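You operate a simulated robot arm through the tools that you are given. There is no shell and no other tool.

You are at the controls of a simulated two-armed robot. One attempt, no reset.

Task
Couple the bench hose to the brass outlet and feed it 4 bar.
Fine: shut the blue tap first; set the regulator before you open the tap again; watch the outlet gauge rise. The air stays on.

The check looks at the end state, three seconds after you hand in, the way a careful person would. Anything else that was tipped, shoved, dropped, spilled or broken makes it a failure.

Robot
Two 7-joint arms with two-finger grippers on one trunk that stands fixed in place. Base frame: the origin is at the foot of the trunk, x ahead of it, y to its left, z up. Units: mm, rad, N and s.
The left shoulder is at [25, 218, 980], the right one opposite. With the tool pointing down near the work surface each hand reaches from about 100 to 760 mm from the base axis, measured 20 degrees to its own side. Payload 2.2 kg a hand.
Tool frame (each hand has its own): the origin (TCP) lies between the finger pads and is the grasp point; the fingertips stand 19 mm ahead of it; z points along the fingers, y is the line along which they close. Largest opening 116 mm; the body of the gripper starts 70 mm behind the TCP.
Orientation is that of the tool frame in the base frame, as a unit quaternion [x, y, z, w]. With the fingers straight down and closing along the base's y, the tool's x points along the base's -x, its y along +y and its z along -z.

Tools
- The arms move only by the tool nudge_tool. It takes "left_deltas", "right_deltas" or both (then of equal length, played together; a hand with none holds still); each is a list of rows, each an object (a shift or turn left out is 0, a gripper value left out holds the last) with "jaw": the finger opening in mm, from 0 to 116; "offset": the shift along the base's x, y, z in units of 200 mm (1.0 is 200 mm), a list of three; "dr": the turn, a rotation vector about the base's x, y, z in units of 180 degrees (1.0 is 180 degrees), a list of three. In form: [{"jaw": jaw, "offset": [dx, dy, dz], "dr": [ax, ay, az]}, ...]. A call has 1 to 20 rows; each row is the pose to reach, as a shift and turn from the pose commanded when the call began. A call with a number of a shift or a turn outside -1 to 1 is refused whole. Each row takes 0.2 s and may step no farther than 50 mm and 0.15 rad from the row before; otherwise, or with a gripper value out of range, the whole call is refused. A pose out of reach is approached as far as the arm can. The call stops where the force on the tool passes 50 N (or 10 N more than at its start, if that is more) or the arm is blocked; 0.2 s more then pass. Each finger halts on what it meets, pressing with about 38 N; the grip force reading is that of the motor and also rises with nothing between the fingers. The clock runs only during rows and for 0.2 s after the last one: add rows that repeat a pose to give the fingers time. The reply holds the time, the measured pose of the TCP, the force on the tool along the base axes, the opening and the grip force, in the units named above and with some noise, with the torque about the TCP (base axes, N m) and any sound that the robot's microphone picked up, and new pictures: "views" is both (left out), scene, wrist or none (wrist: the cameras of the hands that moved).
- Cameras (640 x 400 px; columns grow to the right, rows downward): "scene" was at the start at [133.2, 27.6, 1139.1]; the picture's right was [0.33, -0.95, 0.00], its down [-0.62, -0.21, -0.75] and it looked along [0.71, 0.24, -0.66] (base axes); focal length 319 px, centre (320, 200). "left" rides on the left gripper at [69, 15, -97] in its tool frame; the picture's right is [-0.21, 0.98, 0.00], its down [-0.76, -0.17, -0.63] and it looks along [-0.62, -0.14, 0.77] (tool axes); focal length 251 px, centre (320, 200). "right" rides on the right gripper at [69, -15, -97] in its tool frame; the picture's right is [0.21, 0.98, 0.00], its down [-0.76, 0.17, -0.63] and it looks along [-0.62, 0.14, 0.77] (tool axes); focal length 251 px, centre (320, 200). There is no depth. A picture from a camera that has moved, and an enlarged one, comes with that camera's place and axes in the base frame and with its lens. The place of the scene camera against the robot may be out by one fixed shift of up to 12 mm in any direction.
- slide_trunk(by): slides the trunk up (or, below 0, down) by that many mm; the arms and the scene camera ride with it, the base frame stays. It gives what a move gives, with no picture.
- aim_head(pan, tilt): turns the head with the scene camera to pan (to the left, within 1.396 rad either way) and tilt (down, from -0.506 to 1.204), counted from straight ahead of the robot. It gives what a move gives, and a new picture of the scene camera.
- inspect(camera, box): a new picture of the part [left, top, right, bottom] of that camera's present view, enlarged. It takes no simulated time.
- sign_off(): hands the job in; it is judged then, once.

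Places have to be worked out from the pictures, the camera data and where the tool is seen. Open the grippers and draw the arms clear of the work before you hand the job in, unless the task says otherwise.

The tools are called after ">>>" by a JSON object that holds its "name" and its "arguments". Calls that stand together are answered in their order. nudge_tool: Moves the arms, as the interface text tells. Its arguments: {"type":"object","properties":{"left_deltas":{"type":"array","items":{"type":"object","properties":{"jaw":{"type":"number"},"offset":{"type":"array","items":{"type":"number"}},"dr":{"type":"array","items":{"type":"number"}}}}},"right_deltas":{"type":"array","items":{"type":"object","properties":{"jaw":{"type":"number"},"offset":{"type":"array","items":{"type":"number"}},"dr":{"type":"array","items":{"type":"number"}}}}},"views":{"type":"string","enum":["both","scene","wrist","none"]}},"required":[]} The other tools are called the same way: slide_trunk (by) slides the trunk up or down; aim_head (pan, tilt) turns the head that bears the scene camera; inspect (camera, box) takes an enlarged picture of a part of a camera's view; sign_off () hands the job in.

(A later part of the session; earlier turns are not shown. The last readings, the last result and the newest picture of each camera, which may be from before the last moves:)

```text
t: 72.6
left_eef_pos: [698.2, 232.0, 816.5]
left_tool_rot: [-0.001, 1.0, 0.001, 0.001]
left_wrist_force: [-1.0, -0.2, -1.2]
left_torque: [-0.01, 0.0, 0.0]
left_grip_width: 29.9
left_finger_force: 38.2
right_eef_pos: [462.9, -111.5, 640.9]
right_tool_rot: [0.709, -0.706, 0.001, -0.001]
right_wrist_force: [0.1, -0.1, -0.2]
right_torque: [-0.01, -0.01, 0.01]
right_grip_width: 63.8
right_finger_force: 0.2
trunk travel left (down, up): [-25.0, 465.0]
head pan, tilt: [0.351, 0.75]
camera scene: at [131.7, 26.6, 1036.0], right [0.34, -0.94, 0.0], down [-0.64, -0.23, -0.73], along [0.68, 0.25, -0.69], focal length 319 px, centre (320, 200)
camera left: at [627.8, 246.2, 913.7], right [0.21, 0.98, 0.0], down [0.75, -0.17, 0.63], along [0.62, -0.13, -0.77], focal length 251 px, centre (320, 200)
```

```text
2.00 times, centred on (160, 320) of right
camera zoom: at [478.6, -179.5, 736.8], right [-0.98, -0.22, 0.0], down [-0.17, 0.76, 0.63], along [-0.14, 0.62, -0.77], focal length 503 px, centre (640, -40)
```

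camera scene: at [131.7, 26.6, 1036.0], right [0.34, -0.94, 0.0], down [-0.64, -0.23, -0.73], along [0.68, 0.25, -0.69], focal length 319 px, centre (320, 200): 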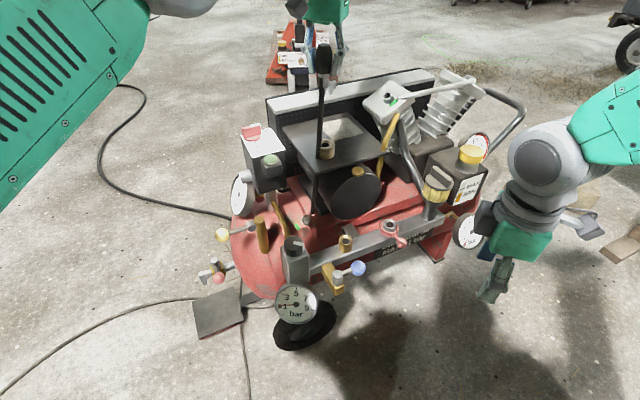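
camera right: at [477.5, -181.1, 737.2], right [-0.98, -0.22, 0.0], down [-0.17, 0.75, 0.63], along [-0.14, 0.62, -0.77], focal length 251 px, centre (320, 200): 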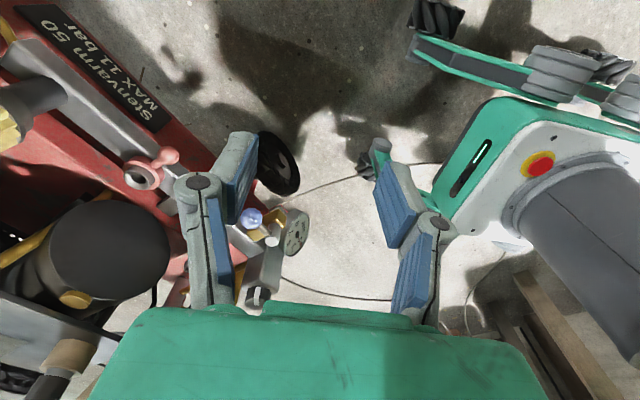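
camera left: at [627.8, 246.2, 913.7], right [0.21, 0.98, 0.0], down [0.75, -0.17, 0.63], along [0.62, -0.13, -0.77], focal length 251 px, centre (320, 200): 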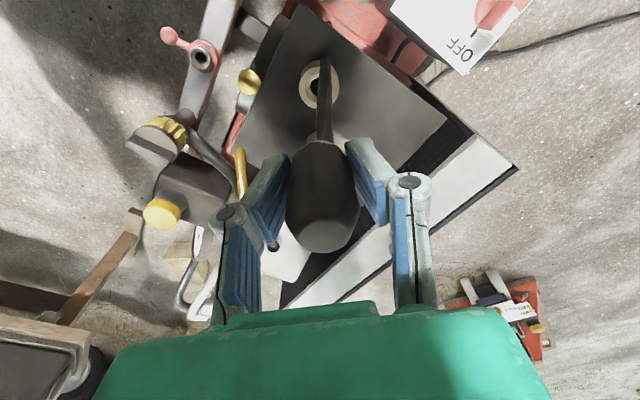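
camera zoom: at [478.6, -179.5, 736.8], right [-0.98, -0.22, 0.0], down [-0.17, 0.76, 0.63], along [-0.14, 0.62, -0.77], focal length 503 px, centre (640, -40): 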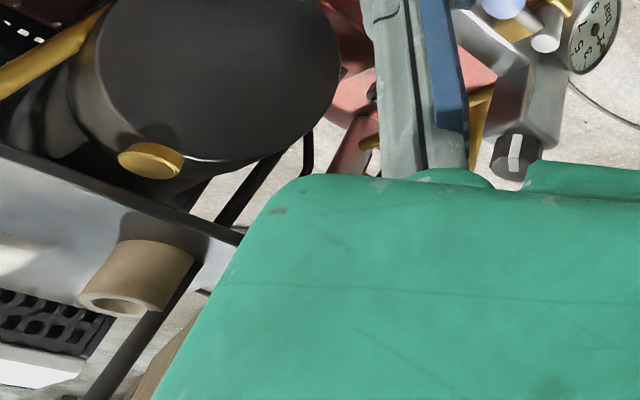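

That settles it: the dark line continues into the floor hose, which shifted as I lifted, so the barrel is the bench hose's end. Now I bring it in front of the tilted right camera to see which end carries the plug.

>>> {"name": "nudge_tool", "arguments": {"left_deltas": [{"offset": [-0.2, -0.09, 0]}, {"offset": [-0.4, -0.18, 0]}, {"offset": [-0.6, -0.27, 0]}, {"offset": [-0.8, -0.36, -0.05]}, {"offset": [-0.89, -0.41, -0.2]}, {"offset": [-0.89, -0.41, -0.4]}, {"offset": [-0.89, -0.41, -0.55]}], "right_deltas": [{"dr": [0.042, 0, 0]}, {"dr": [0.084, 0, 0]}, {"dr": [0.126, 0, 0]}, {"dr": [0.167, 0, 0]}, {"dr": [0.167, 0, 0]}, {"dr": [0.167, 0, 0]}, {"dr": [0.167, 0, 0]}], "views": "both"}}

```text
t: 74.2
left_eef_pos: [517.5, 146.7, 707.2]
left_tool_rot: [0.0, 1.0, 0.002, 0.002]
left_wrist_force: [0.4, -0.2, -0.7]
left_torque: [0.06, -0.04, 0.0]
left_grip_width: 29.8
left_finger_force: 38.3
right_eef_pos: [463.6, -111.4, 641.9]
right_tool_rot: [0.684, -0.682, -0.183, -0.184]
right_wrist_force: [-0.3, -0.1, -0.2]
right_torque: [0.01, 0.0, -0.01]
right_grip_width: 64.1
right_finger_force: 0.0
trunk travel left (down, up): [-25.0, 465.0]
head pan, tilt: [0.351, 0.75]
camera scene: at [131.6, 25.4, 1036.0], right [0.34, -0.94, 0.0], down [-0.64, -0.23, -0.73], along [0.68, 0.25, -0.69], focal length 319 px, centre (320, 200)
camera right: at [479.5, -219.2, 691.1], right [-0.98, -0.19, -0.11], down [-0.17, 0.34, 0.93], along [-0.14, 0.92, -0.36], focal length 251 px, centre (320, 200)
camera left: at [447.1, 161.8, 805.1], right [0.21, 0.98, 0.0], down [0.75, -0.17, 0.63], along [0.62, -0.13, -0.77], focal length 251 px, centre (320, 200)
```

scene: 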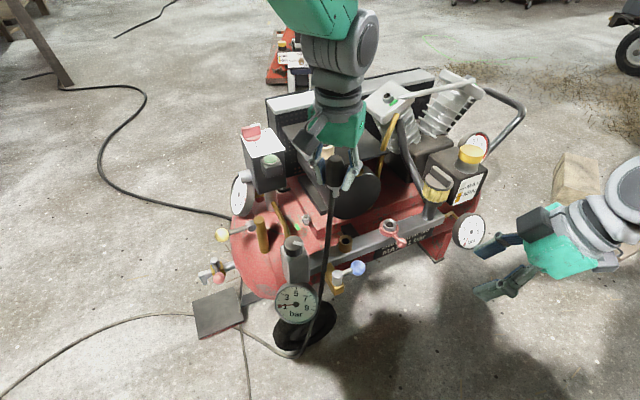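
right: 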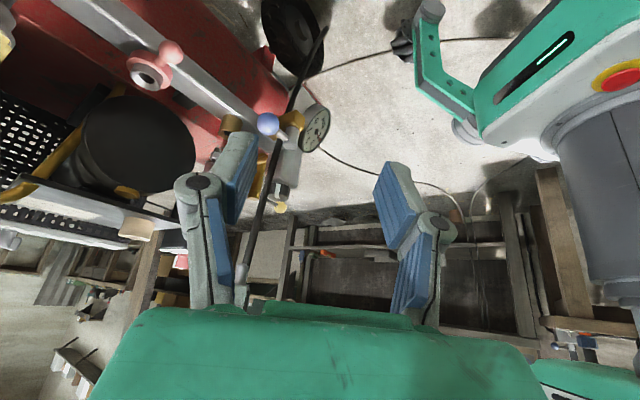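
left: 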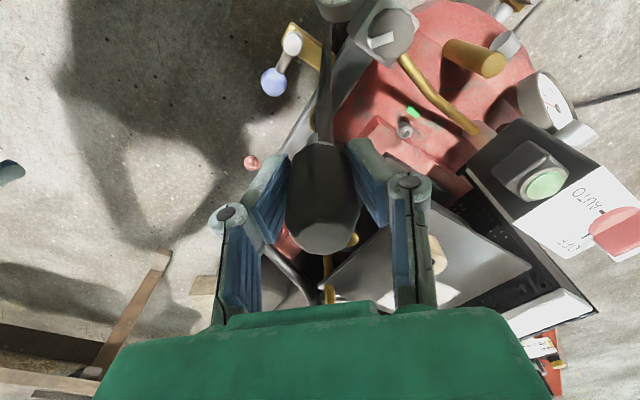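

The hose hangs from the barrel but the barrel itself is hidden behind the right gripper. I lower and shift it into that camera's clear window.

>>> {"name": "nudge_tool", "arguments": {"left_deltas": [{"offset": [-0.15, 0, -0.15]}, {"offset": [-0.29, 0, -0.27]}, {"offset": [-0.29, 0, -0.38]}], "views": "scene"}}

>>> {"name": "inspect", "arguments": {"camera": "right", "box": [230, 120, 390, 300]}}

>>> {"name": "inspect", "arguments": {"camera": "left", "box": [260, 60, 380, 270]}}

```text
t: 75.0
left_eef_pos: [462.2, 147.7, 633.0]
left_tool_rot: [-0.001, 1.0, 0.001, 0.002]
left_wrist_force: [0.4, 0.6, -0.9]
left_torque: [-0.01, 0.02, 0.02]
left_grip_width: 29.8
left_finger_force: 37.7
right_eef_pos: [463.8, -111.4, 642.3]
right_tool_rot: [0.684, -0.682, -0.184, -0.184]
right_wrist_force: [0.8, -0.3, -0.1]
right_torque: [-0.01, 0.02, 0.01]
right_grip_width: 64.0
right_finger_force: 0.1
trunk travel left (down, up): [-25.0, 465.0]
head pan, tilt: [0.351, 0.75]
camera scene: at [131.7, 25.0, 1035.9], right [0.34, -0.94, 0.0], down [-0.64, -0.23, -0.73], along [0.68, 0.25, -0.69], focal length 319 px, centre (320, 200)
```

scene: 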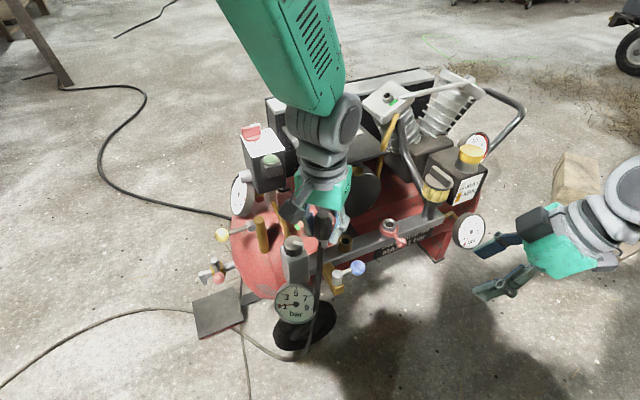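

```text
2.22 times, centred on (310, 210) of right
camera zoom: at [479.8, -219.1, 690.9], right [-0.98, -0.19, -0.11], down [-0.17, 0.34, 0.93], along [-0.14, 0.92, -0.36], focal length 559 px, centre (342, 178)
```

zoom: 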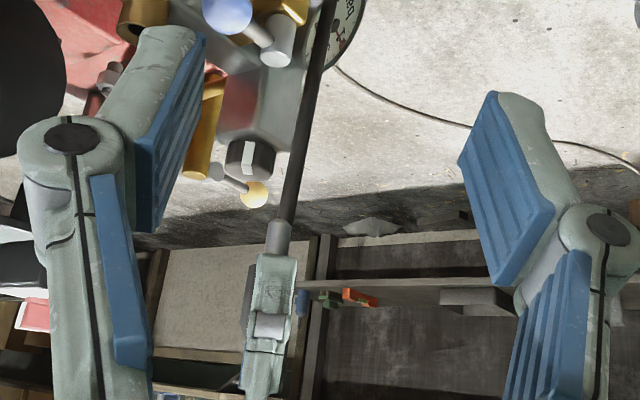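

```text
1.90 times, centred on (320, 165) of left
camera zoom: at [391.0, 161.7, 731.7], right [0.21, 0.98, 0.0], down [0.75, -0.17, 0.64], along [0.62, -0.13, -0.77], focal length 479 px, centre (320, 267)
```

zoom: 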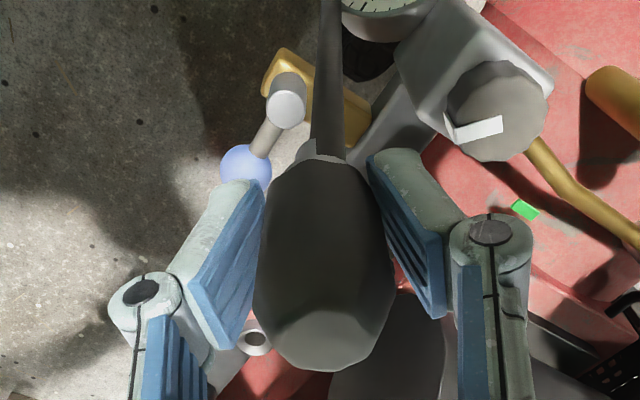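

The underside shows a grey spigot about 16 mm wide, which matches the ring's bore and the brass outlet's hole, with the hose line meeting it. I tilt the barrel 25° to learn where the hose is really attached.

>>> {"name": "nudge_tool", "arguments": {"left_deltas": [{"dr": [0, 0.046, 0]}, {"dr": [0, 0.092, 0]}, {"dr": [0, 0.138, 0]}, {"dr": [0, 0.138, 0]}, {"dr": [0, 0.138, 0]}], "views": "wrist"}}

>>> {"name": "inspect", "arguments": {"camera": "right", "box": [240, 130, 360, 260]}}

>>> {"name": "inspect", "arguments": {"camera": "scene", "box": [260, 180, 380, 300]}}

```text
t: 76.2
left_eef_pos: [461.0, 147.9, 634.8]
left_tool_rot: [0.001, 0.977, 0.002, -0.214]
left_wrist_force: [0.2, -0.3, -1.2]
left_torque: [0.01, -0.01, 0.02]
left_grip_width: 30.1
left_finger_force: 37.6
right_eef_pos: [461.6, -111.3, 642.0]
right_tool_rot: [0.683, -0.682, -0.182, -0.184]
right_wrist_force: [-1.2, 0.6, 0.4]
right_torque: [0.02, -0.02, 0.01]
right_grip_width: 64.0
right_finger_force: 0.0
trunk travel left (down, up): [-25.0, 465.0]
head pan, tilt: [0.351, 0.75]
camera left: at [438.0, 162.2, 751.3], right [0.2, 0.98, -0.09], down [0.95, -0.17, 0.26], along [0.24, -0.13, -0.96], focal length 251 px, centre (320, 200)
```

left: 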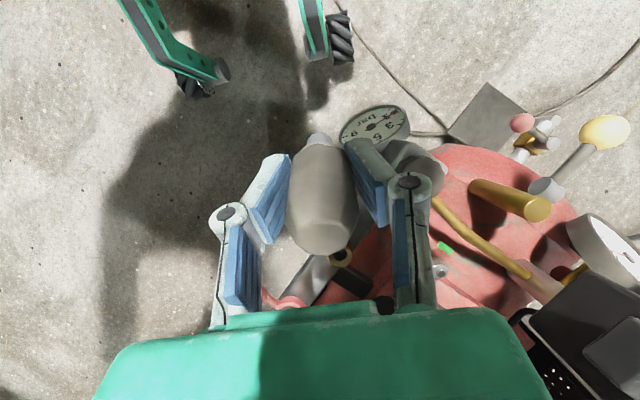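

```text
3.08 times, centred on (300, 195) of right
camera zoom: at [479.3, -219.2, 691.3], right [-0.98, -0.19, -0.11], down [-0.17, 0.34, 0.93], along [-0.14, 0.92, -0.36], focal length 774 px, centre (382, 215)
```

zoom: 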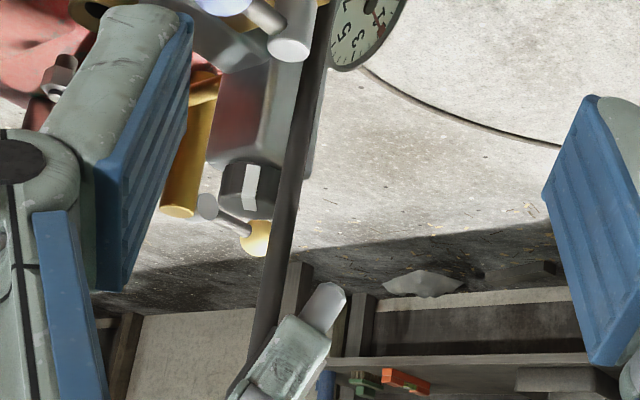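

```text
3.33 times, centred on (320, 240) of scene
camera zoom: at [131.5, 25.2, 1036.0], right [0.34, -0.94, 0.0], down [-0.64, -0.23, -0.73], along [0.68, 0.25, -0.69], focal length 1062 px, centre (320, 67)
```

zoom: 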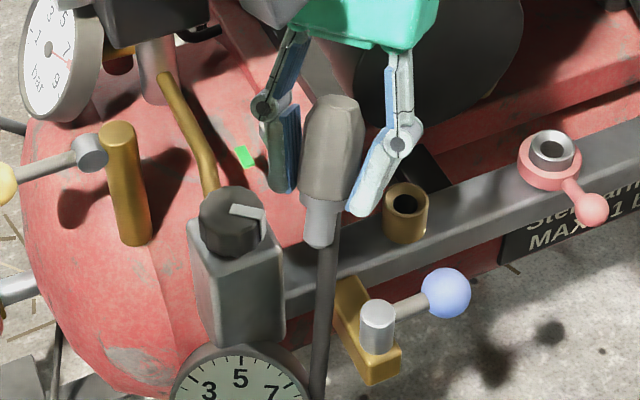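

The test is clear: the hose hangs from the barrel's upper end and the grey spigot points down, ready to plug into the outlet. I straighten both hands again.

>>> {"name": "nudge_tool", "arguments": {"left_deltas": [{"dr": [0, -0.046, 0]}, {"dr": [0, -0.092, 0]}, {"dr": [0, -0.138, 0], "offset": [0, 0, 0.1]}, {"dr": [0, -0.138, 0], "offset": [0.2, 0, 0.1]}, {"dr": [0, -0.138, 0], "offset": [0.4, -0.05, 0.1]}, {"dr": [0, -0.138, 0], "offset": [0.59, -0.07, 0.1]}], "right_deltas": [{"dr": [-0.042, 0, 0]}, {"dr": [-0.084, 0, 0]}, {"dr": [-0.126, 0, 0]}, {"dr": [-0.167, 0, 0]}, {"dr": [-0.167, 0, 0]}, {"dr": [-0.167, 0, 0]}], "views": "both"}}

>>> {"name": "inspect", "arguments": {"camera": "left", "box": [240, 20, 400, 200]}}

>>> {"name": "inspect", "arguments": {"camera": "right", "box": [80, 130, 300, 300]}}

>>> {"name": "inspect", "arguments": {"camera": "scene", "box": [290, 180, 410, 290]}}

```text
t: 77.6
left_eef_pos: [576.9, 134.3, 652.0]
left_tool_rot: [-0.001, 1.0, 0.002, 0.002]
left_wrist_force: [0.7, -0.9, -0.8]
left_torque: [0.02, 0.02, -0.01]
left_grip_width: 29.6
left_finger_force: 37.4
right_eef_pos: [463.3, -111.8, 641.5]
right_tool_rot: [0.709, -0.706, 0.0, 0.0]
right_wrist_force: [-0.6, -0.5, -0.7]
right_torque: [0.03, 0.01, -0.02]
right_grip_width: 64.1
right_finger_force: 0.1
trunk travel left (down, up): [-25.0, 465.0]
head pan, tilt: [0.351, 0.75]
camera scene: at [132.3, 25.5, 1035.8], right [0.34, -0.94, 0.0], down [-0.64, -0.23, -0.73], along [0.68, 0.25, -0.69], focal length 319 px, centre (320, 200)
camera right: at [479.9, -179.8, 738.2], right [-0.98, -0.22, 0.0], down [-0.17, 0.76, 0.63], along [-0.14, 0.62, -0.77], focal length 251 px, centre (320, 200)
camera left: at [506.2, 148.2, 748.9], right [0.21, 0.98, 0.0], down [0.75, -0.17, 0.63], along [0.62, -0.13, -0.77], focal length 251 px, centre (320, 200)
```

scene: 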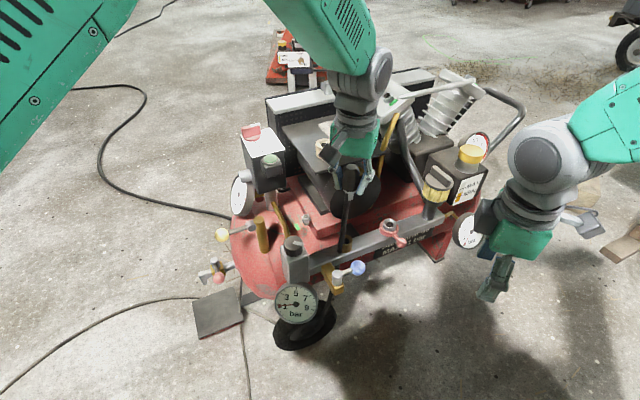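
right: 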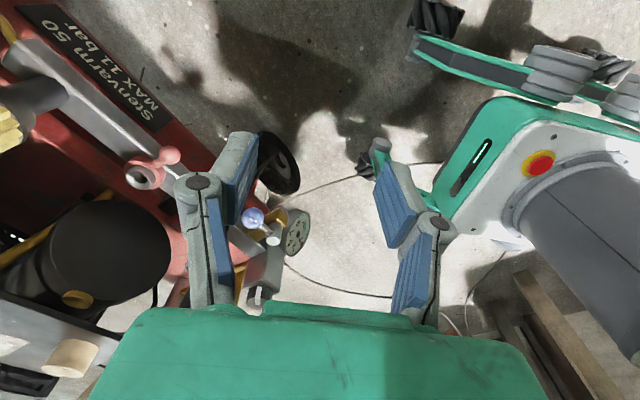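
left: 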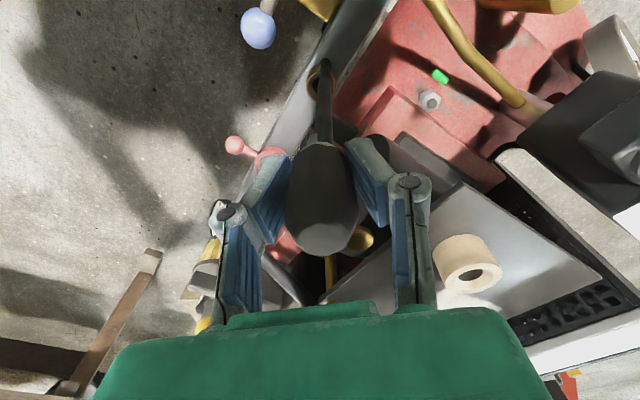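

```text
2.22 times, centred on (320, 110) of left
camera zoom: at [506.2, 148.2, 748.9], right [0.21, 0.98, 0.0], down [0.75, -0.17, 0.63], along [0.62, -0.13, -0.77], focal length 559 px, centre (320, 400)
```

zoom: 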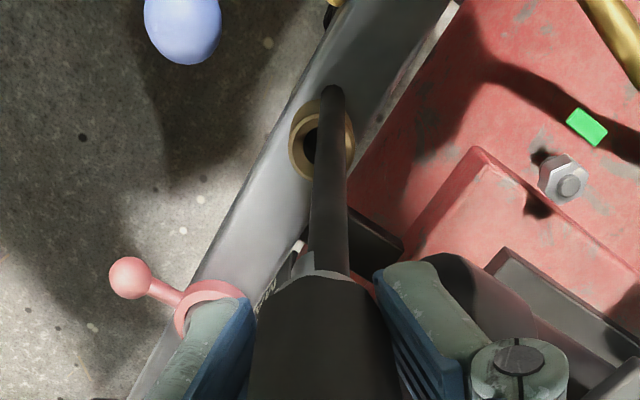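

```text
2.35 times, centred on (190, 215) of right
camera zoom: at [479.9, -179.8, 738.2], right [-0.98, -0.22, 0.0], down [-0.17, 0.76, 0.63], along [-0.14, 0.62, -0.77], focal length 592 px, centre (626, 165)
```

zoom: 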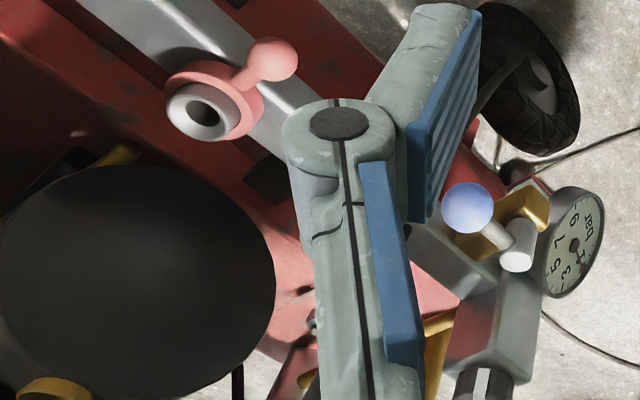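

```text
3.64 times, centred on (350, 235) of scene
camera zoom: at [132.3, 25.5, 1035.8], right [0.34, -0.94, 0.0], down [-0.64, -0.23, -0.73], along [0.68, 0.25, -0.69], focal length 1159 px, centre (211, 73)
```

zoom: 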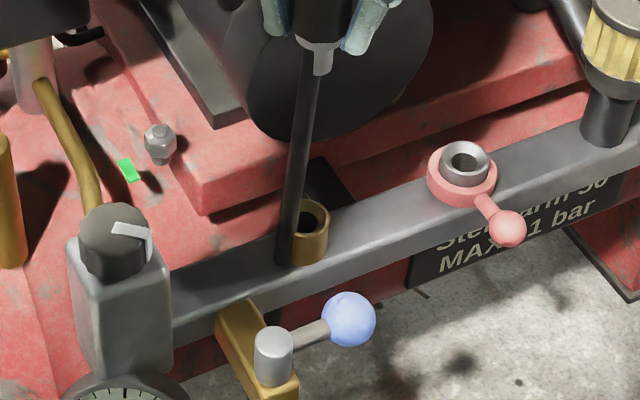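

From this view the outlet's mouth computes to about [582, 133, 463], nearly under the spigot. I descend to about 545 and re-check alignment.

>>> {"name": "nudge_tool", "arguments": {"left_deltas": [{"offset": [0.01, 0, -0.2]}, {"offset": [0.015, 0, -0.4]}, {"offset": [0.015, 0, -0.52]}], "views": "both"}}

>>> {"name": "inspect", "arguments": {"camera": "left", "box": [250, 60, 390, 200]}}

>>> {"name": "inspect", "arguments": {"camera": "scene", "box": [310, 190, 390, 270]}}

```text
t: 78.4
left_eef_pos: [581.3, 134.4, 547.6]
left_tool_rot: [-0.001, 1.0, 0.001, 0.003]
left_wrist_force: [-0.7, -0.3, -0.7]
left_torque: [-0.01, 0.01, 0.01]
left_grip_width: 29.8
left_finger_force: 38.4
right_eef_pos: [462.4, -111.4, 642.4]
right_tool_rot: [0.708, -0.706, 0.001, -0.001]
right_wrist_force: [-0.8, 0.5, 0.3]
right_torque: [-0.01, 0.0, 0.01]
right_grip_width: 63.5
right_finger_force: 0.1
trunk travel left (down, up): [-25.0, 465.0]
head pan, tilt: [0.351, 0.75]
camera scene: at [132.0, 26.3, 1035.9], right [0.34, -0.94, 0.0], down [-0.64, -0.23, -0.73], along [0.68, 0.25, -0.69], focal length 319 px, centre (320, 200)
camera left: at [511.9, 150.2, 645.3], right [0.21, 0.98, 0.0], down [0.75, -0.17, 0.64], along [0.62, -0.13, -0.77], focal length 251 px, centre (320, 200)
```

scene: 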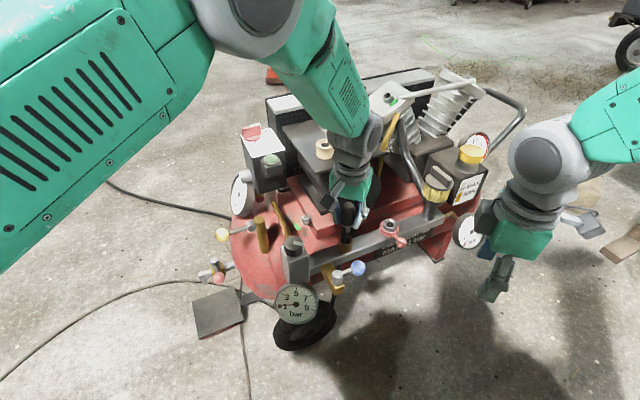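
left: 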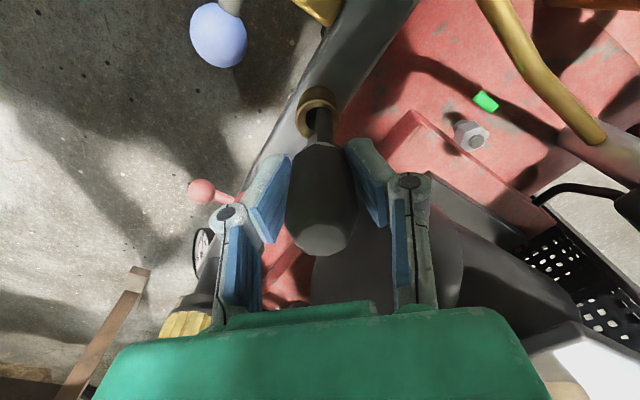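

```text
2.86 times, centred on (320, 130) of left
camera zoom: at [511.9, 150.2, 645.3], right [0.21, 0.98, 0.0], down [0.75, -0.17, 0.64], along [0.62, -0.13, -0.77], focal length 718 px, centre (320, 400)
```

zoom: 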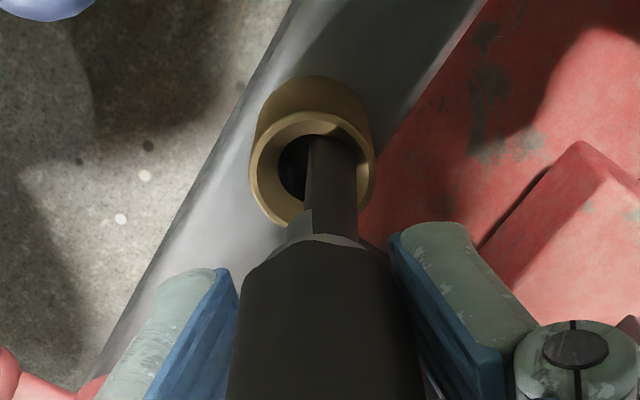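

```text
5.00 times, centred on (350, 230) of scene
camera zoom: at [132.0, 26.3, 1035.9], right [0.34, -0.94, 0.0], down [-0.64, -0.23, -0.73], along [0.68, 0.25, -0.69], focal length 1594 px, centre (170, 50)
```

zoom: 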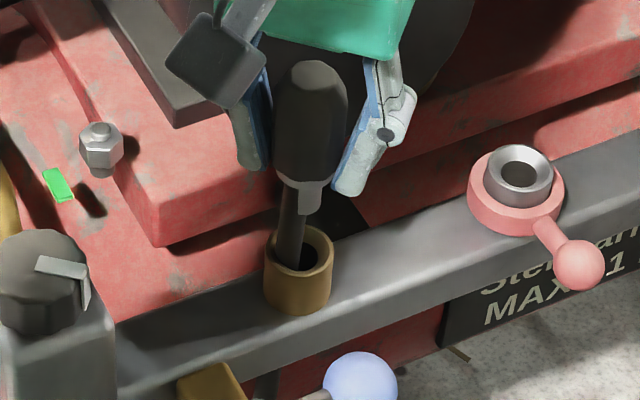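

Spigot and brass mouth agree within about 1 mm ([582, 134]). I lower in small steps, watching the force.

>>> {"name": "nudge_tool", "arguments": {"left_deltas": [{"offset": [0.003, 0, -0.05]}, {"offset": [0.003, 0, -0.1]}, {"offset": [0.003, 0, -0.14]}, {"offset": [0.003, 0, -0.17]}], "views": "both"}}

>>> {"name": "inspect", "arguments": {"camera": "left", "box": [250, 60, 390, 200]}}

>>> {"name": "inspect", "arguments": {"camera": "scene", "box": [310, 190, 390, 270]}}

```text
t: 79.4
left_eef_pos: [580.9, 135.1, 514.5]
left_tool_rot: [0.0, 1.0, 0.002, 0.002]
left_wrist_force: [-0.5, 0.2, -0.9]
left_torque: [0.04, -0.01, -0.03]
left_grip_width: 29.7
left_finger_force: 38.4
right_eef_pos: [463.2, -111.3, 642.0]
right_tool_rot: [0.708, -0.706, 0.001, -0.002]
right_wrist_force: [0.5, 0.4, -0.6]
right_torque: [0.02, 0.03, 0.01]
right_grip_width: 64.0
right_finger_force: 0.0
trunk travel left (down, up): [-25.0, 465.0]
head pan, tilt: [0.351, 0.75]
camera scene: at [131.8, 26.1, 1036.0], right [0.34, -0.94, 0.0], down [-0.64, -0.23, -0.73], along [0.68, 0.25, -0.69], focal length 319 px, centre (320, 200)
camera left: at [510.7, 148.9, 611.5], right [0.21, 0.98, 0.0], down [0.75, -0.17, 0.63], along [0.62, -0.13, -0.77], focal length 251 px, centre (320, 200)
```

scene: 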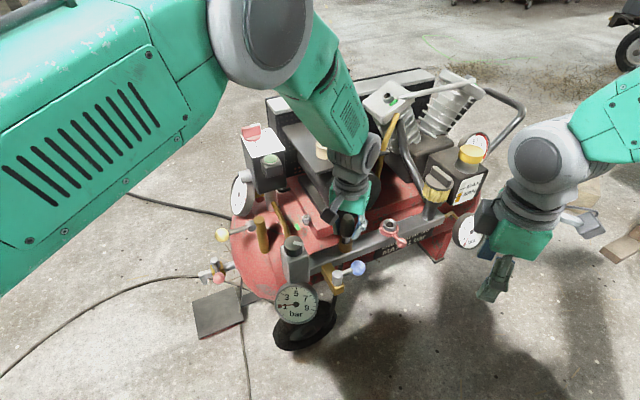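
left: 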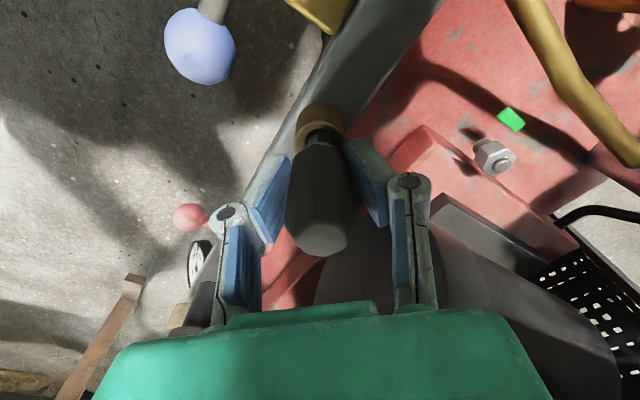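

```text
2.86 times, centred on (320, 130) of left
camera zoom: at [510.7, 148.9, 611.5], right [0.21, 0.98, 0.0], down [0.75, -0.17, 0.63], along [0.62, -0.13, -0.77], focal length 718 px, centre (320, 400)
```

zoom: 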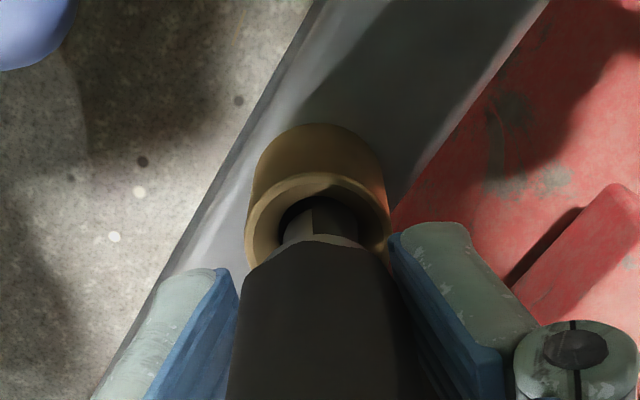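

```text
5.00 times, centred on (350, 230) of scene
camera zoom: at [131.8, 26.1, 1036.0], right [0.34, -0.94, 0.0], down [-0.64, -0.23, -0.73], along [0.68, 0.25, -0.69], focal length 1594 px, centre (170, 50)
```

zoom: 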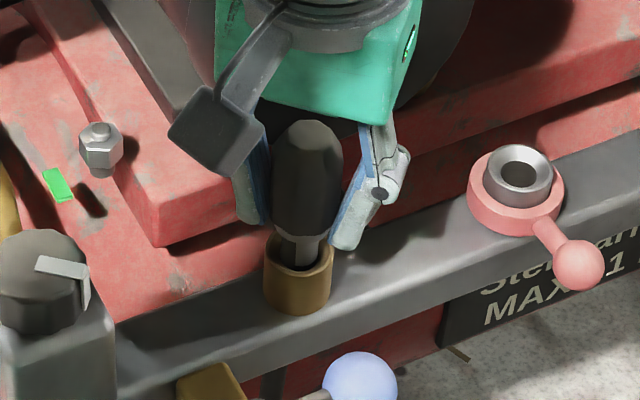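

The spigot is entering the mouth without contact force. I continue down until it seats.

>>> {"name": "nudge_tool", "arguments": {"left_deltas": [{"offset": [0.002, 0, -0.03]}, {"offset": [0.002, 0, -0.06]}, {"offset": [0.002, 0, -0.08]}, {"offset": [0.002, 0, -0.1]}], "views": "both"}}

>>> {"name": "inspect", "arguments": {"camera": "scene", "box": [310, 190, 390, 270]}}

```text
t: 80.4
left_eef_pos: [582.6, 135.3, 494.1]
left_tool_rot: [0.0, 1.0, 0.002, 0.0]
left_wrist_force: [-6.2, -1.0, -2.7]
left_torque: [-0.02, 0.12, 0.04]
left_grip_width: 27.9
left_finger_force: 38.0
right_eef_pos: [464.2, -111.4, 641.5]
right_tool_rot: [0.708, -0.706, 0.001, -0.001]
right_wrist_force: [-0.3, -0.2, 0.4]
right_torque: [0.0, 0.0, 0.05]
right_grip_width: 63.9
right_finger_force: 0.0
trunk travel left (down, up): [-25.0, 465.0]
head pan, tilt: [0.351, 0.75]
camera scene: at [131.5, 26.0, 1035.9], right [0.34, -0.94, 0.0], down [-0.64, -0.23, -0.73], along [0.68, 0.25, -0.69], focal length 319 px, centre (320, 200)
camera left: at [511.4, 149.1, 590.8], right [0.21, 0.98, 0.0], down [0.75, -0.17, 0.63], along [0.62, -0.13, -0.77], focal length 251 px, centre (320, 200)
```

scene: 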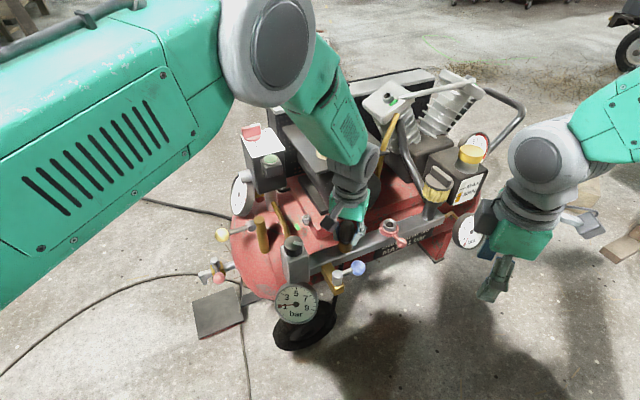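
left: 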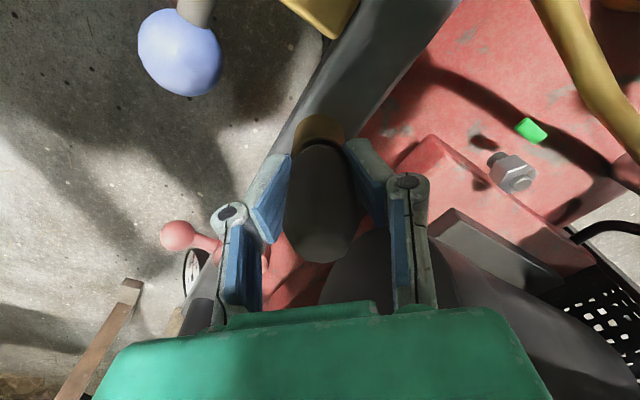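

```text
5.00 times, centred on (350, 230) of scene
camera zoom: at [131.5, 26.0, 1035.9], right [0.34, -0.94, 0.0], down [-0.64, -0.23, -0.73], along [0.68, 0.25, -0.69], focal length 1594 px, centre (170, 50)
```

zoom: 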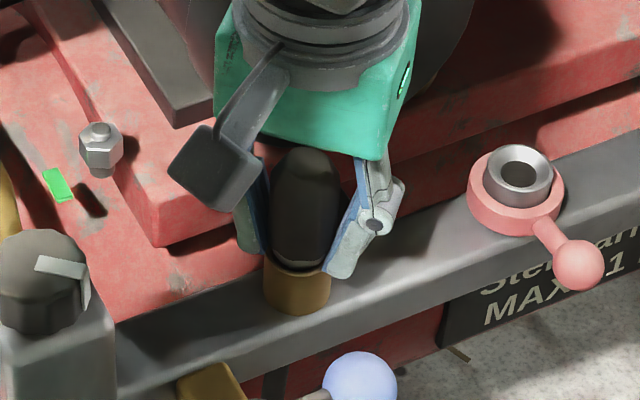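

Nearly seated, with a slight sideways load of 6 N in x. I press on down a few millimetres, correcting x by 1 mm.

>>> {"name": "nudge_tool", "arguments": {"left_deltas": [{"offset": [-0.005, 0, -0.02]}, {"offset": [-0.005, 0, -0.04]}, {"offset": [-0.005, 0, -0.05]}, {"offset": [-0.005, 0, -0.06]}], "views": "wrist"}}

>>> {"name": "inspect", "arguments": {"camera": "scene", "box": [310, 190, 390, 270]}}

>>> {"name": "inspect", "arguments": {"camera": "left", "box": [250, 80, 390, 220]}}

```text
t: 81.2
left_eef_pos: [581.7, 134.9, 493.3]
left_tool_rot: [-0.001, 1.0, 0.002, 0.005]
left_wrist_force: [-12.5, 2.3, 24.8]
left_torque: [-0.2, 0.45, 0.06]
left_grip_width: 28.0
left_finger_force: 37.5
right_eef_pos: [460.3, -110.2, 643.9]
right_tool_rot: [0.709, -0.705, 0.001, -0.002]
right_wrist_force: [0.9, 0.2, 0.2]
right_torque: [-0.01, -0.02, -0.02]
right_grip_width: 63.9
right_finger_force: 0.1
trunk travel left (down, up): [-25.0, 465.0]
head pan, tilt: [0.351, 0.75]
stopped in row 4 (left hand): the force on the tool passed its limit at 54 N (the readings are from after the stop); the commanded pose is now the measured one
camera left: at [510.5, 148.9, 589.7], right [0.21, 0.98, 0.01], down [0.75, -0.17, 0.64], along [0.63, -0.13, -0.77], focal length 251 px, centre (320, 200)
```

left: 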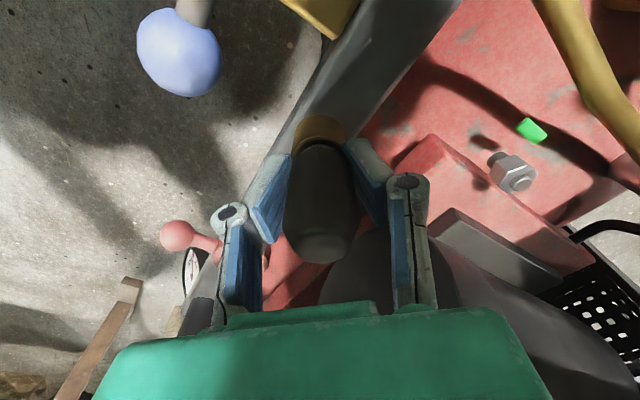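

```text
5.00 times, centred on (350, 230) of scene
camera zoom: at [127.8, 25.7, 1036.7], right [0.34, -0.94, 0.0], down [-0.64, -0.23, -0.73], along [0.69, 0.25, -0.68], focal length 1594 px, centre (170, 50)
```

zoom: 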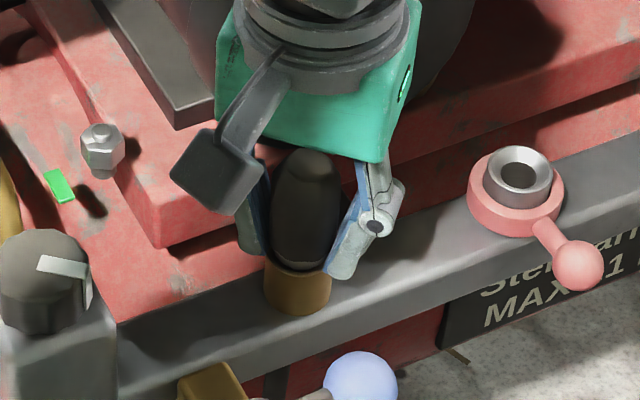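

```text
2.86 times, centred on (320, 150) of left
camera zoom: at [510.5, 148.9, 589.7], right [0.21, 0.98, 0.01], down [0.75, -0.17, 0.64], along [0.63, -0.13, -0.77], focal length 718 px, centre (320, 343)
```

zoom: 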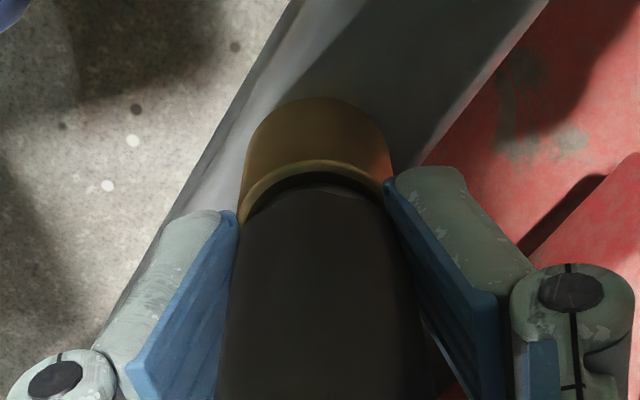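

The plug bottomed out at z≈493 with over 50 N. I test with a gentle 5 mm pull whether it has latched.

>>> {"name": "nudge_tool", "arguments": {"left_deltas": [{"offset": [0, 0, 0.01]}, {"offset": [0, 0, 0.025]}, {"offset": [0, 0, 0.025]}], "views": "wrist"}}

>>> {"name": "inspect", "arguments": {"camera": "scene", "box": [310, 190, 390, 270]}}

```text
t: 82.0
left_eef_pos: [581.6, 135.8, 493.6]
left_tool_rot: [0.0, 1.0, 0.002, 0.003]
left_wrist_force: [-2.7, -3.6, -10.2]
left_torque: [-0.1, 0.1, -0.05]
left_grip_width: 27.5
left_finger_force: 38.1
right_eef_pos: [461.6, -111.6, 643.0]
right_tool_rot: [0.708, -0.706, 0.001, -0.001]
right_wrist_force: [0.0, 0.3, 1.0]
right_torque: [-0.01, 0.02, -0.01]
right_grip_width: 64.0
right_finger_force: 0.3
trunk travel left (down, up): [-25.0, 465.0]
head pan, tilt: [0.351, 0.75]
camera left: at [510.9, 149.1, 590.1], right [0.21, 0.98, 0.0], down [0.75, -0.17, 0.64], along [0.62, -0.13, -0.77], focal length 251 px, centre (320, 200)
```

left: 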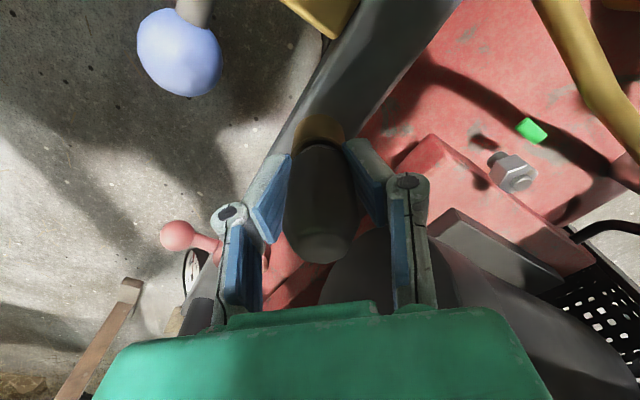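

```text
5.00 times, centred on (350, 230) of scene
camera zoom: at [132.8, 25.7, 1035.6], right [0.34, -0.94, 0.0], down [-0.64, -0.23, -0.73], along [0.68, 0.25, -0.69], focal length 1594 px, centre (170, 50)
```

zoom: 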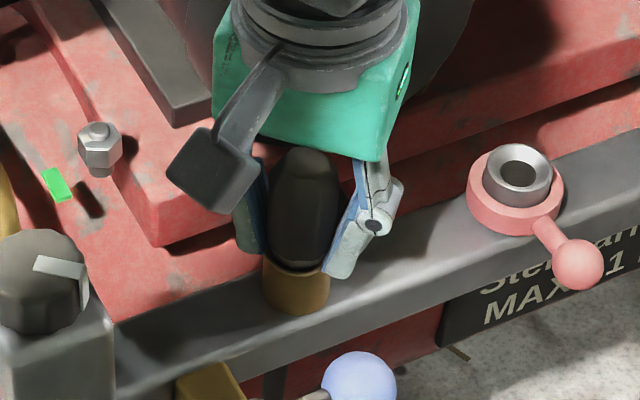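

The plug resists the pull (10 N with no movement), so it appears latched. I tug a little harder to be sure.

>>> {"name": "nudge_tool", "arguments": {"left_deltas": [{"offset": [0, 0, 0.02]}, {"offset": [0, 0, 0.03]}, {"offset": [0, 0, 0.03]}], "views": "none"}}

```text
t: 82.8
left_eef_pos: [581.9, 133.6, 501.3]
left_tool_rot: [0.0, 1.0, 0.001, 0.004]
left_wrist_force: [-9.5, -2.0, 0.2]
left_torque: [-0.05, 0.31, 0.03]
left_grip_width: 27.7
left_finger_force: 37.7
right_eef_pos: [460.1, -111.3, 643.4]
right_tool_rot: [0.708, -0.706, 0.001, -0.001]
right_wrist_force: [0.1, 0.9, -0.4]
right_torque: [-0.01, 0.0, 0.01]
right_grip_width: 64.1
right_finger_force: 0.0
trunk travel left (down, up): [-25.0, 465.0]
head pan, tilt: [0.351, 0.75]
```

The hand rose 8 mm and the load vanished; either the plug came up or it slipped in the grip. I look closely.

>>> {"name": "inspect", "arguments": {"camera": "left", "box": [250, 80, 390, 220]}}

>>> {"name": "inspect", "arguments": {"camera": "scene", "box": [310, 190, 390, 270]}}

```text
2.86 times, centred on (320, 150) of left
camera zoom: at [510.8, 149.0, 598.7], right [0.21, 0.98, 0.01], down [0.75, -0.17, 0.64], along [0.62, -0.13, -0.77], focal length 718 px, centre (320, 343)
```

zoom: 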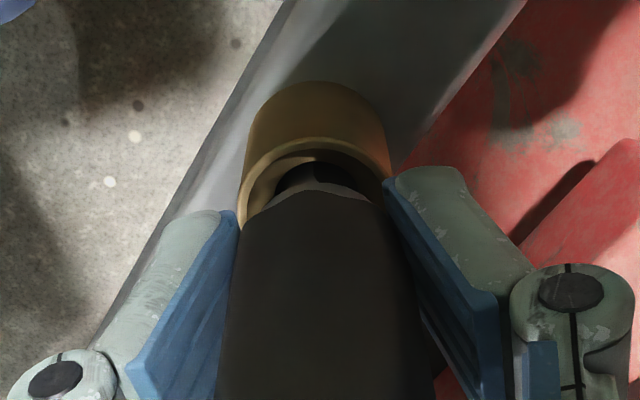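

```text
5.00 times, centred on (350, 230) of scene
camera zoom: at [131.0, 25.6, 1036.1], right [0.34, -0.94, 0.0], down [-0.64, -0.23, -0.73], along [0.68, 0.25, -0.68], focal length 1594 px, centre (170, 50)
```

zoom: 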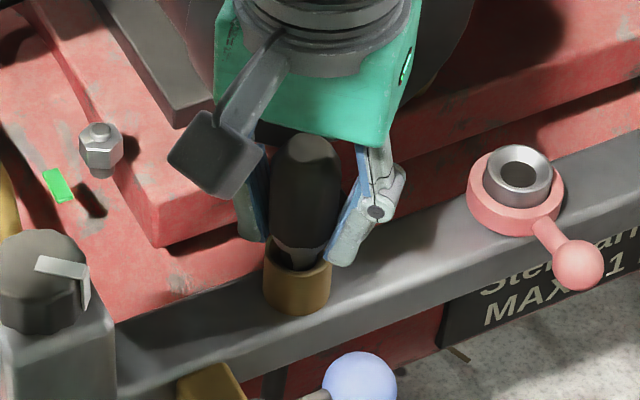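

The plug simply pulled out by 8 mm, so it wasn't locked. I lift it clear and look closely at the spigot and the outlet for lugs or slots.

>>> {"name": "nudge_tool", "arguments": {"left_deltas": [{"offset": [0, 0, 0.1]}, {"offset": [0, 0, 0.3]}, {"offset": [0, 0, 0.5]}, {"offset": [-0.15, 0.1, 0.6]}, {"offset": [-0.35, 0.1, 0.6]}], "views": "both"}}

>>> {"name": "inspect", "arguments": {"camera": "left", "box": [240, 100, 340, 200]}}

>>> {"name": "inspect", "arguments": {"camera": "scene", "box": [290, 140, 390, 260]}}

```text
t: 84.0
left_eef_pos: [513.6, 157.7, 618.3]
left_tool_rot: [0.0, 1.0, 0.001, 0.007]
left_wrist_force: [-0.5, 0.6, -0.5]
left_torque: [0.0, 0.02, 0.01]
left_grip_width: 27.6
left_finger_force: 37.8
right_eef_pos: [460.7, -110.7, 642.9]
right_tool_rot: [0.708, -0.706, 0.001, -0.001]
right_wrist_force: [-0.2, -0.3, 0.2]
right_torque: [-0.02, 0.0, -0.03]
right_grip_width: 63.9
right_finger_force: 0.0
trunk travel left (down, up): [-25.0, 465.0]
head pan, tilt: [0.351, 0.75]
camera scene: at [130.7, 26.3, 1036.1], right [0.34, -0.94, 0.0], down [-0.64, -0.23, -0.73], along [0.68, 0.25, -0.68], focal length 319 px, centre (320, 200)
camera left: at [442.6, 171.8, 715.0], right [0.21, 0.98, 0.0], down [0.75, -0.17, 0.64], along [0.63, -0.13, -0.77], focal length 251 px, centre (320, 200)
```

scene: 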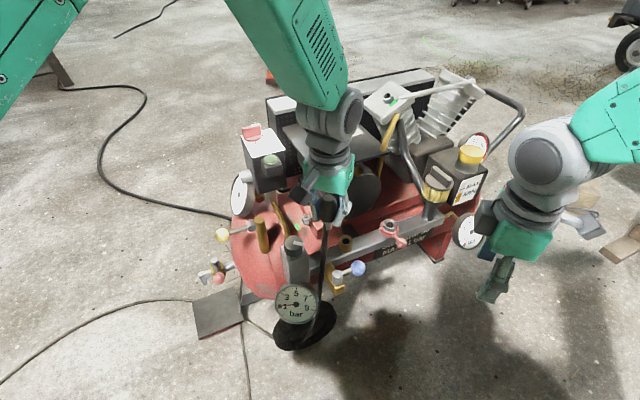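
left: 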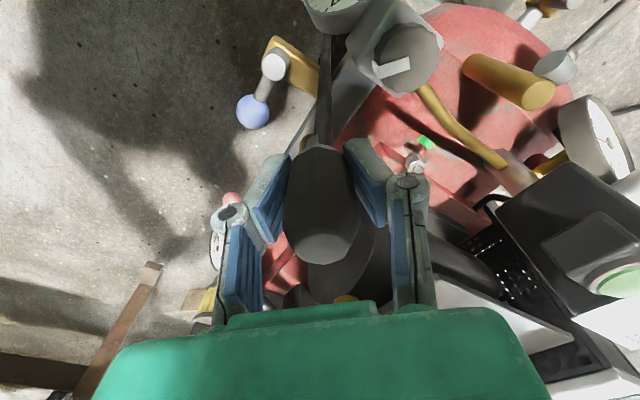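

```text
4.00 times, centred on (290, 150) of left
camera zoom: at [442.6, 171.8, 715.0], right [0.21, 0.98, 0.0], down [0.75, -0.17, 0.64], along [0.63, -0.13, -0.77], focal length 1006 px, centre (440, 400)
```

zoom: 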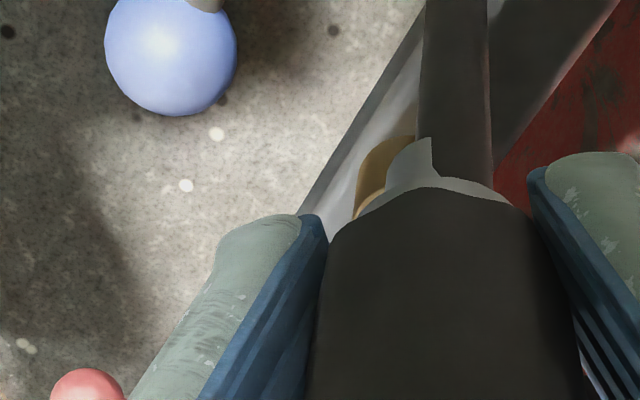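

```text
3.33 times, centred on (340, 200) of scene
camera zoom: at [130.7, 26.3, 1036.1], right [0.34, -0.94, 0.0], down [-0.64, -0.23, -0.73], along [0.68, 0.25, -0.68], focal length 1062 px, centre (253, 200)
```

zoom: 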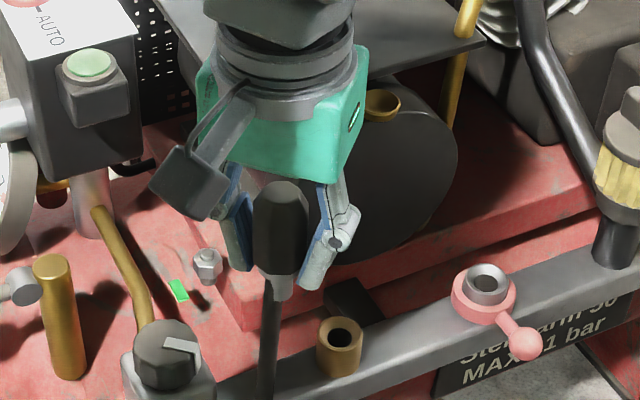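

The grip now sits on flats of the octagonal barrel (27.6 mm). I hold the plug up to the tilted right camera at close range to check the spigot.

>>> {"name": "nudge_tool", "arguments": {"left_deltas": [{"offset": [-0.13, -0.03, 0.05]}, {"offset": [-0.25, -0.05, 0.08]}, {"offset": [-0.25, -0.05, 0.08]}, {"offset": [-0.25, -0.05, 0.08]}], "right_deltas": [{"dr": [0.042, 0, 0], "offset": [0, 0.12, 0]}, {"dr": [0.084, 0, 0], "offset": [0, 0.24, 0]}, {"dr": [0.126, 0, 0], "offset": [0, 0.36, 0]}, {"dr": [0.167, 0, 0], "offset": [0, 0.48, 0]}], "views": "wrist"}}

>>> {"name": "inspect", "arguments": {"camera": "right", "box": [250, 130, 370, 250]}}

```text
t: 85.0
left_eef_pos: [460.2, 145.4, 637.6]
left_tool_rot: [0.0, 1.0, 0.002, 0.005]
left_wrist_force: [0.4, 0.3, -0.1]
left_torque: [-0.02, 0.01, 0.04]
left_grip_width: 27.6
left_finger_force: 38.6
right_eef_pos: [462.4, -13.1, 642.5]
right_tool_rot: [0.684, -0.682, -0.183, -0.185]
right_wrist_force: [0.2, 0.0, 0.3]
right_torque: [-0.01, 0.0, 0.0]
right_grip_width: 64.0
right_finger_force: 0.0
trunk travel left (down, up): [-25.0, 465.0]
head pan, tilt: [0.351, 0.75]
camera right: at [478.6, -120.9, 692.4], right [-0.98, -0.19, -0.11], down [-0.17, 0.34, 0.93], along [-0.13, 0.92, -0.36], focal length 251 px, centre (320, 200)
camera left: at [389.9, 160.4, 734.1], right [0.21, 0.98, 0.01], down [0.75, -0.17, 0.64], along [0.63, -0.13, -0.77], focal length 251 px, centre (320, 200)
```

right: 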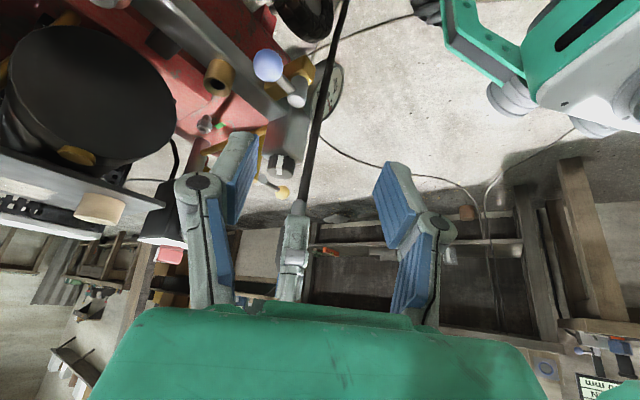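
left: 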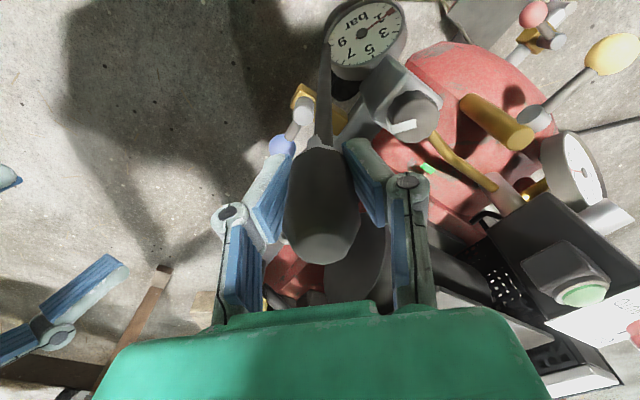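

```text
3.33 times, centred on (310, 190) of right
camera zoom: at [478.6, -120.9, 692.4], right [-0.98, -0.19, -0.11], down [-0.17, 0.34, 0.93], along [-0.13, 0.92, -0.36], focal length 838 px, centre (353, 233)
```

zoom: 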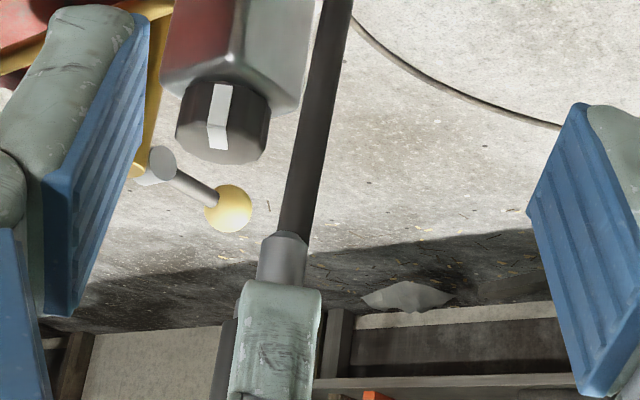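

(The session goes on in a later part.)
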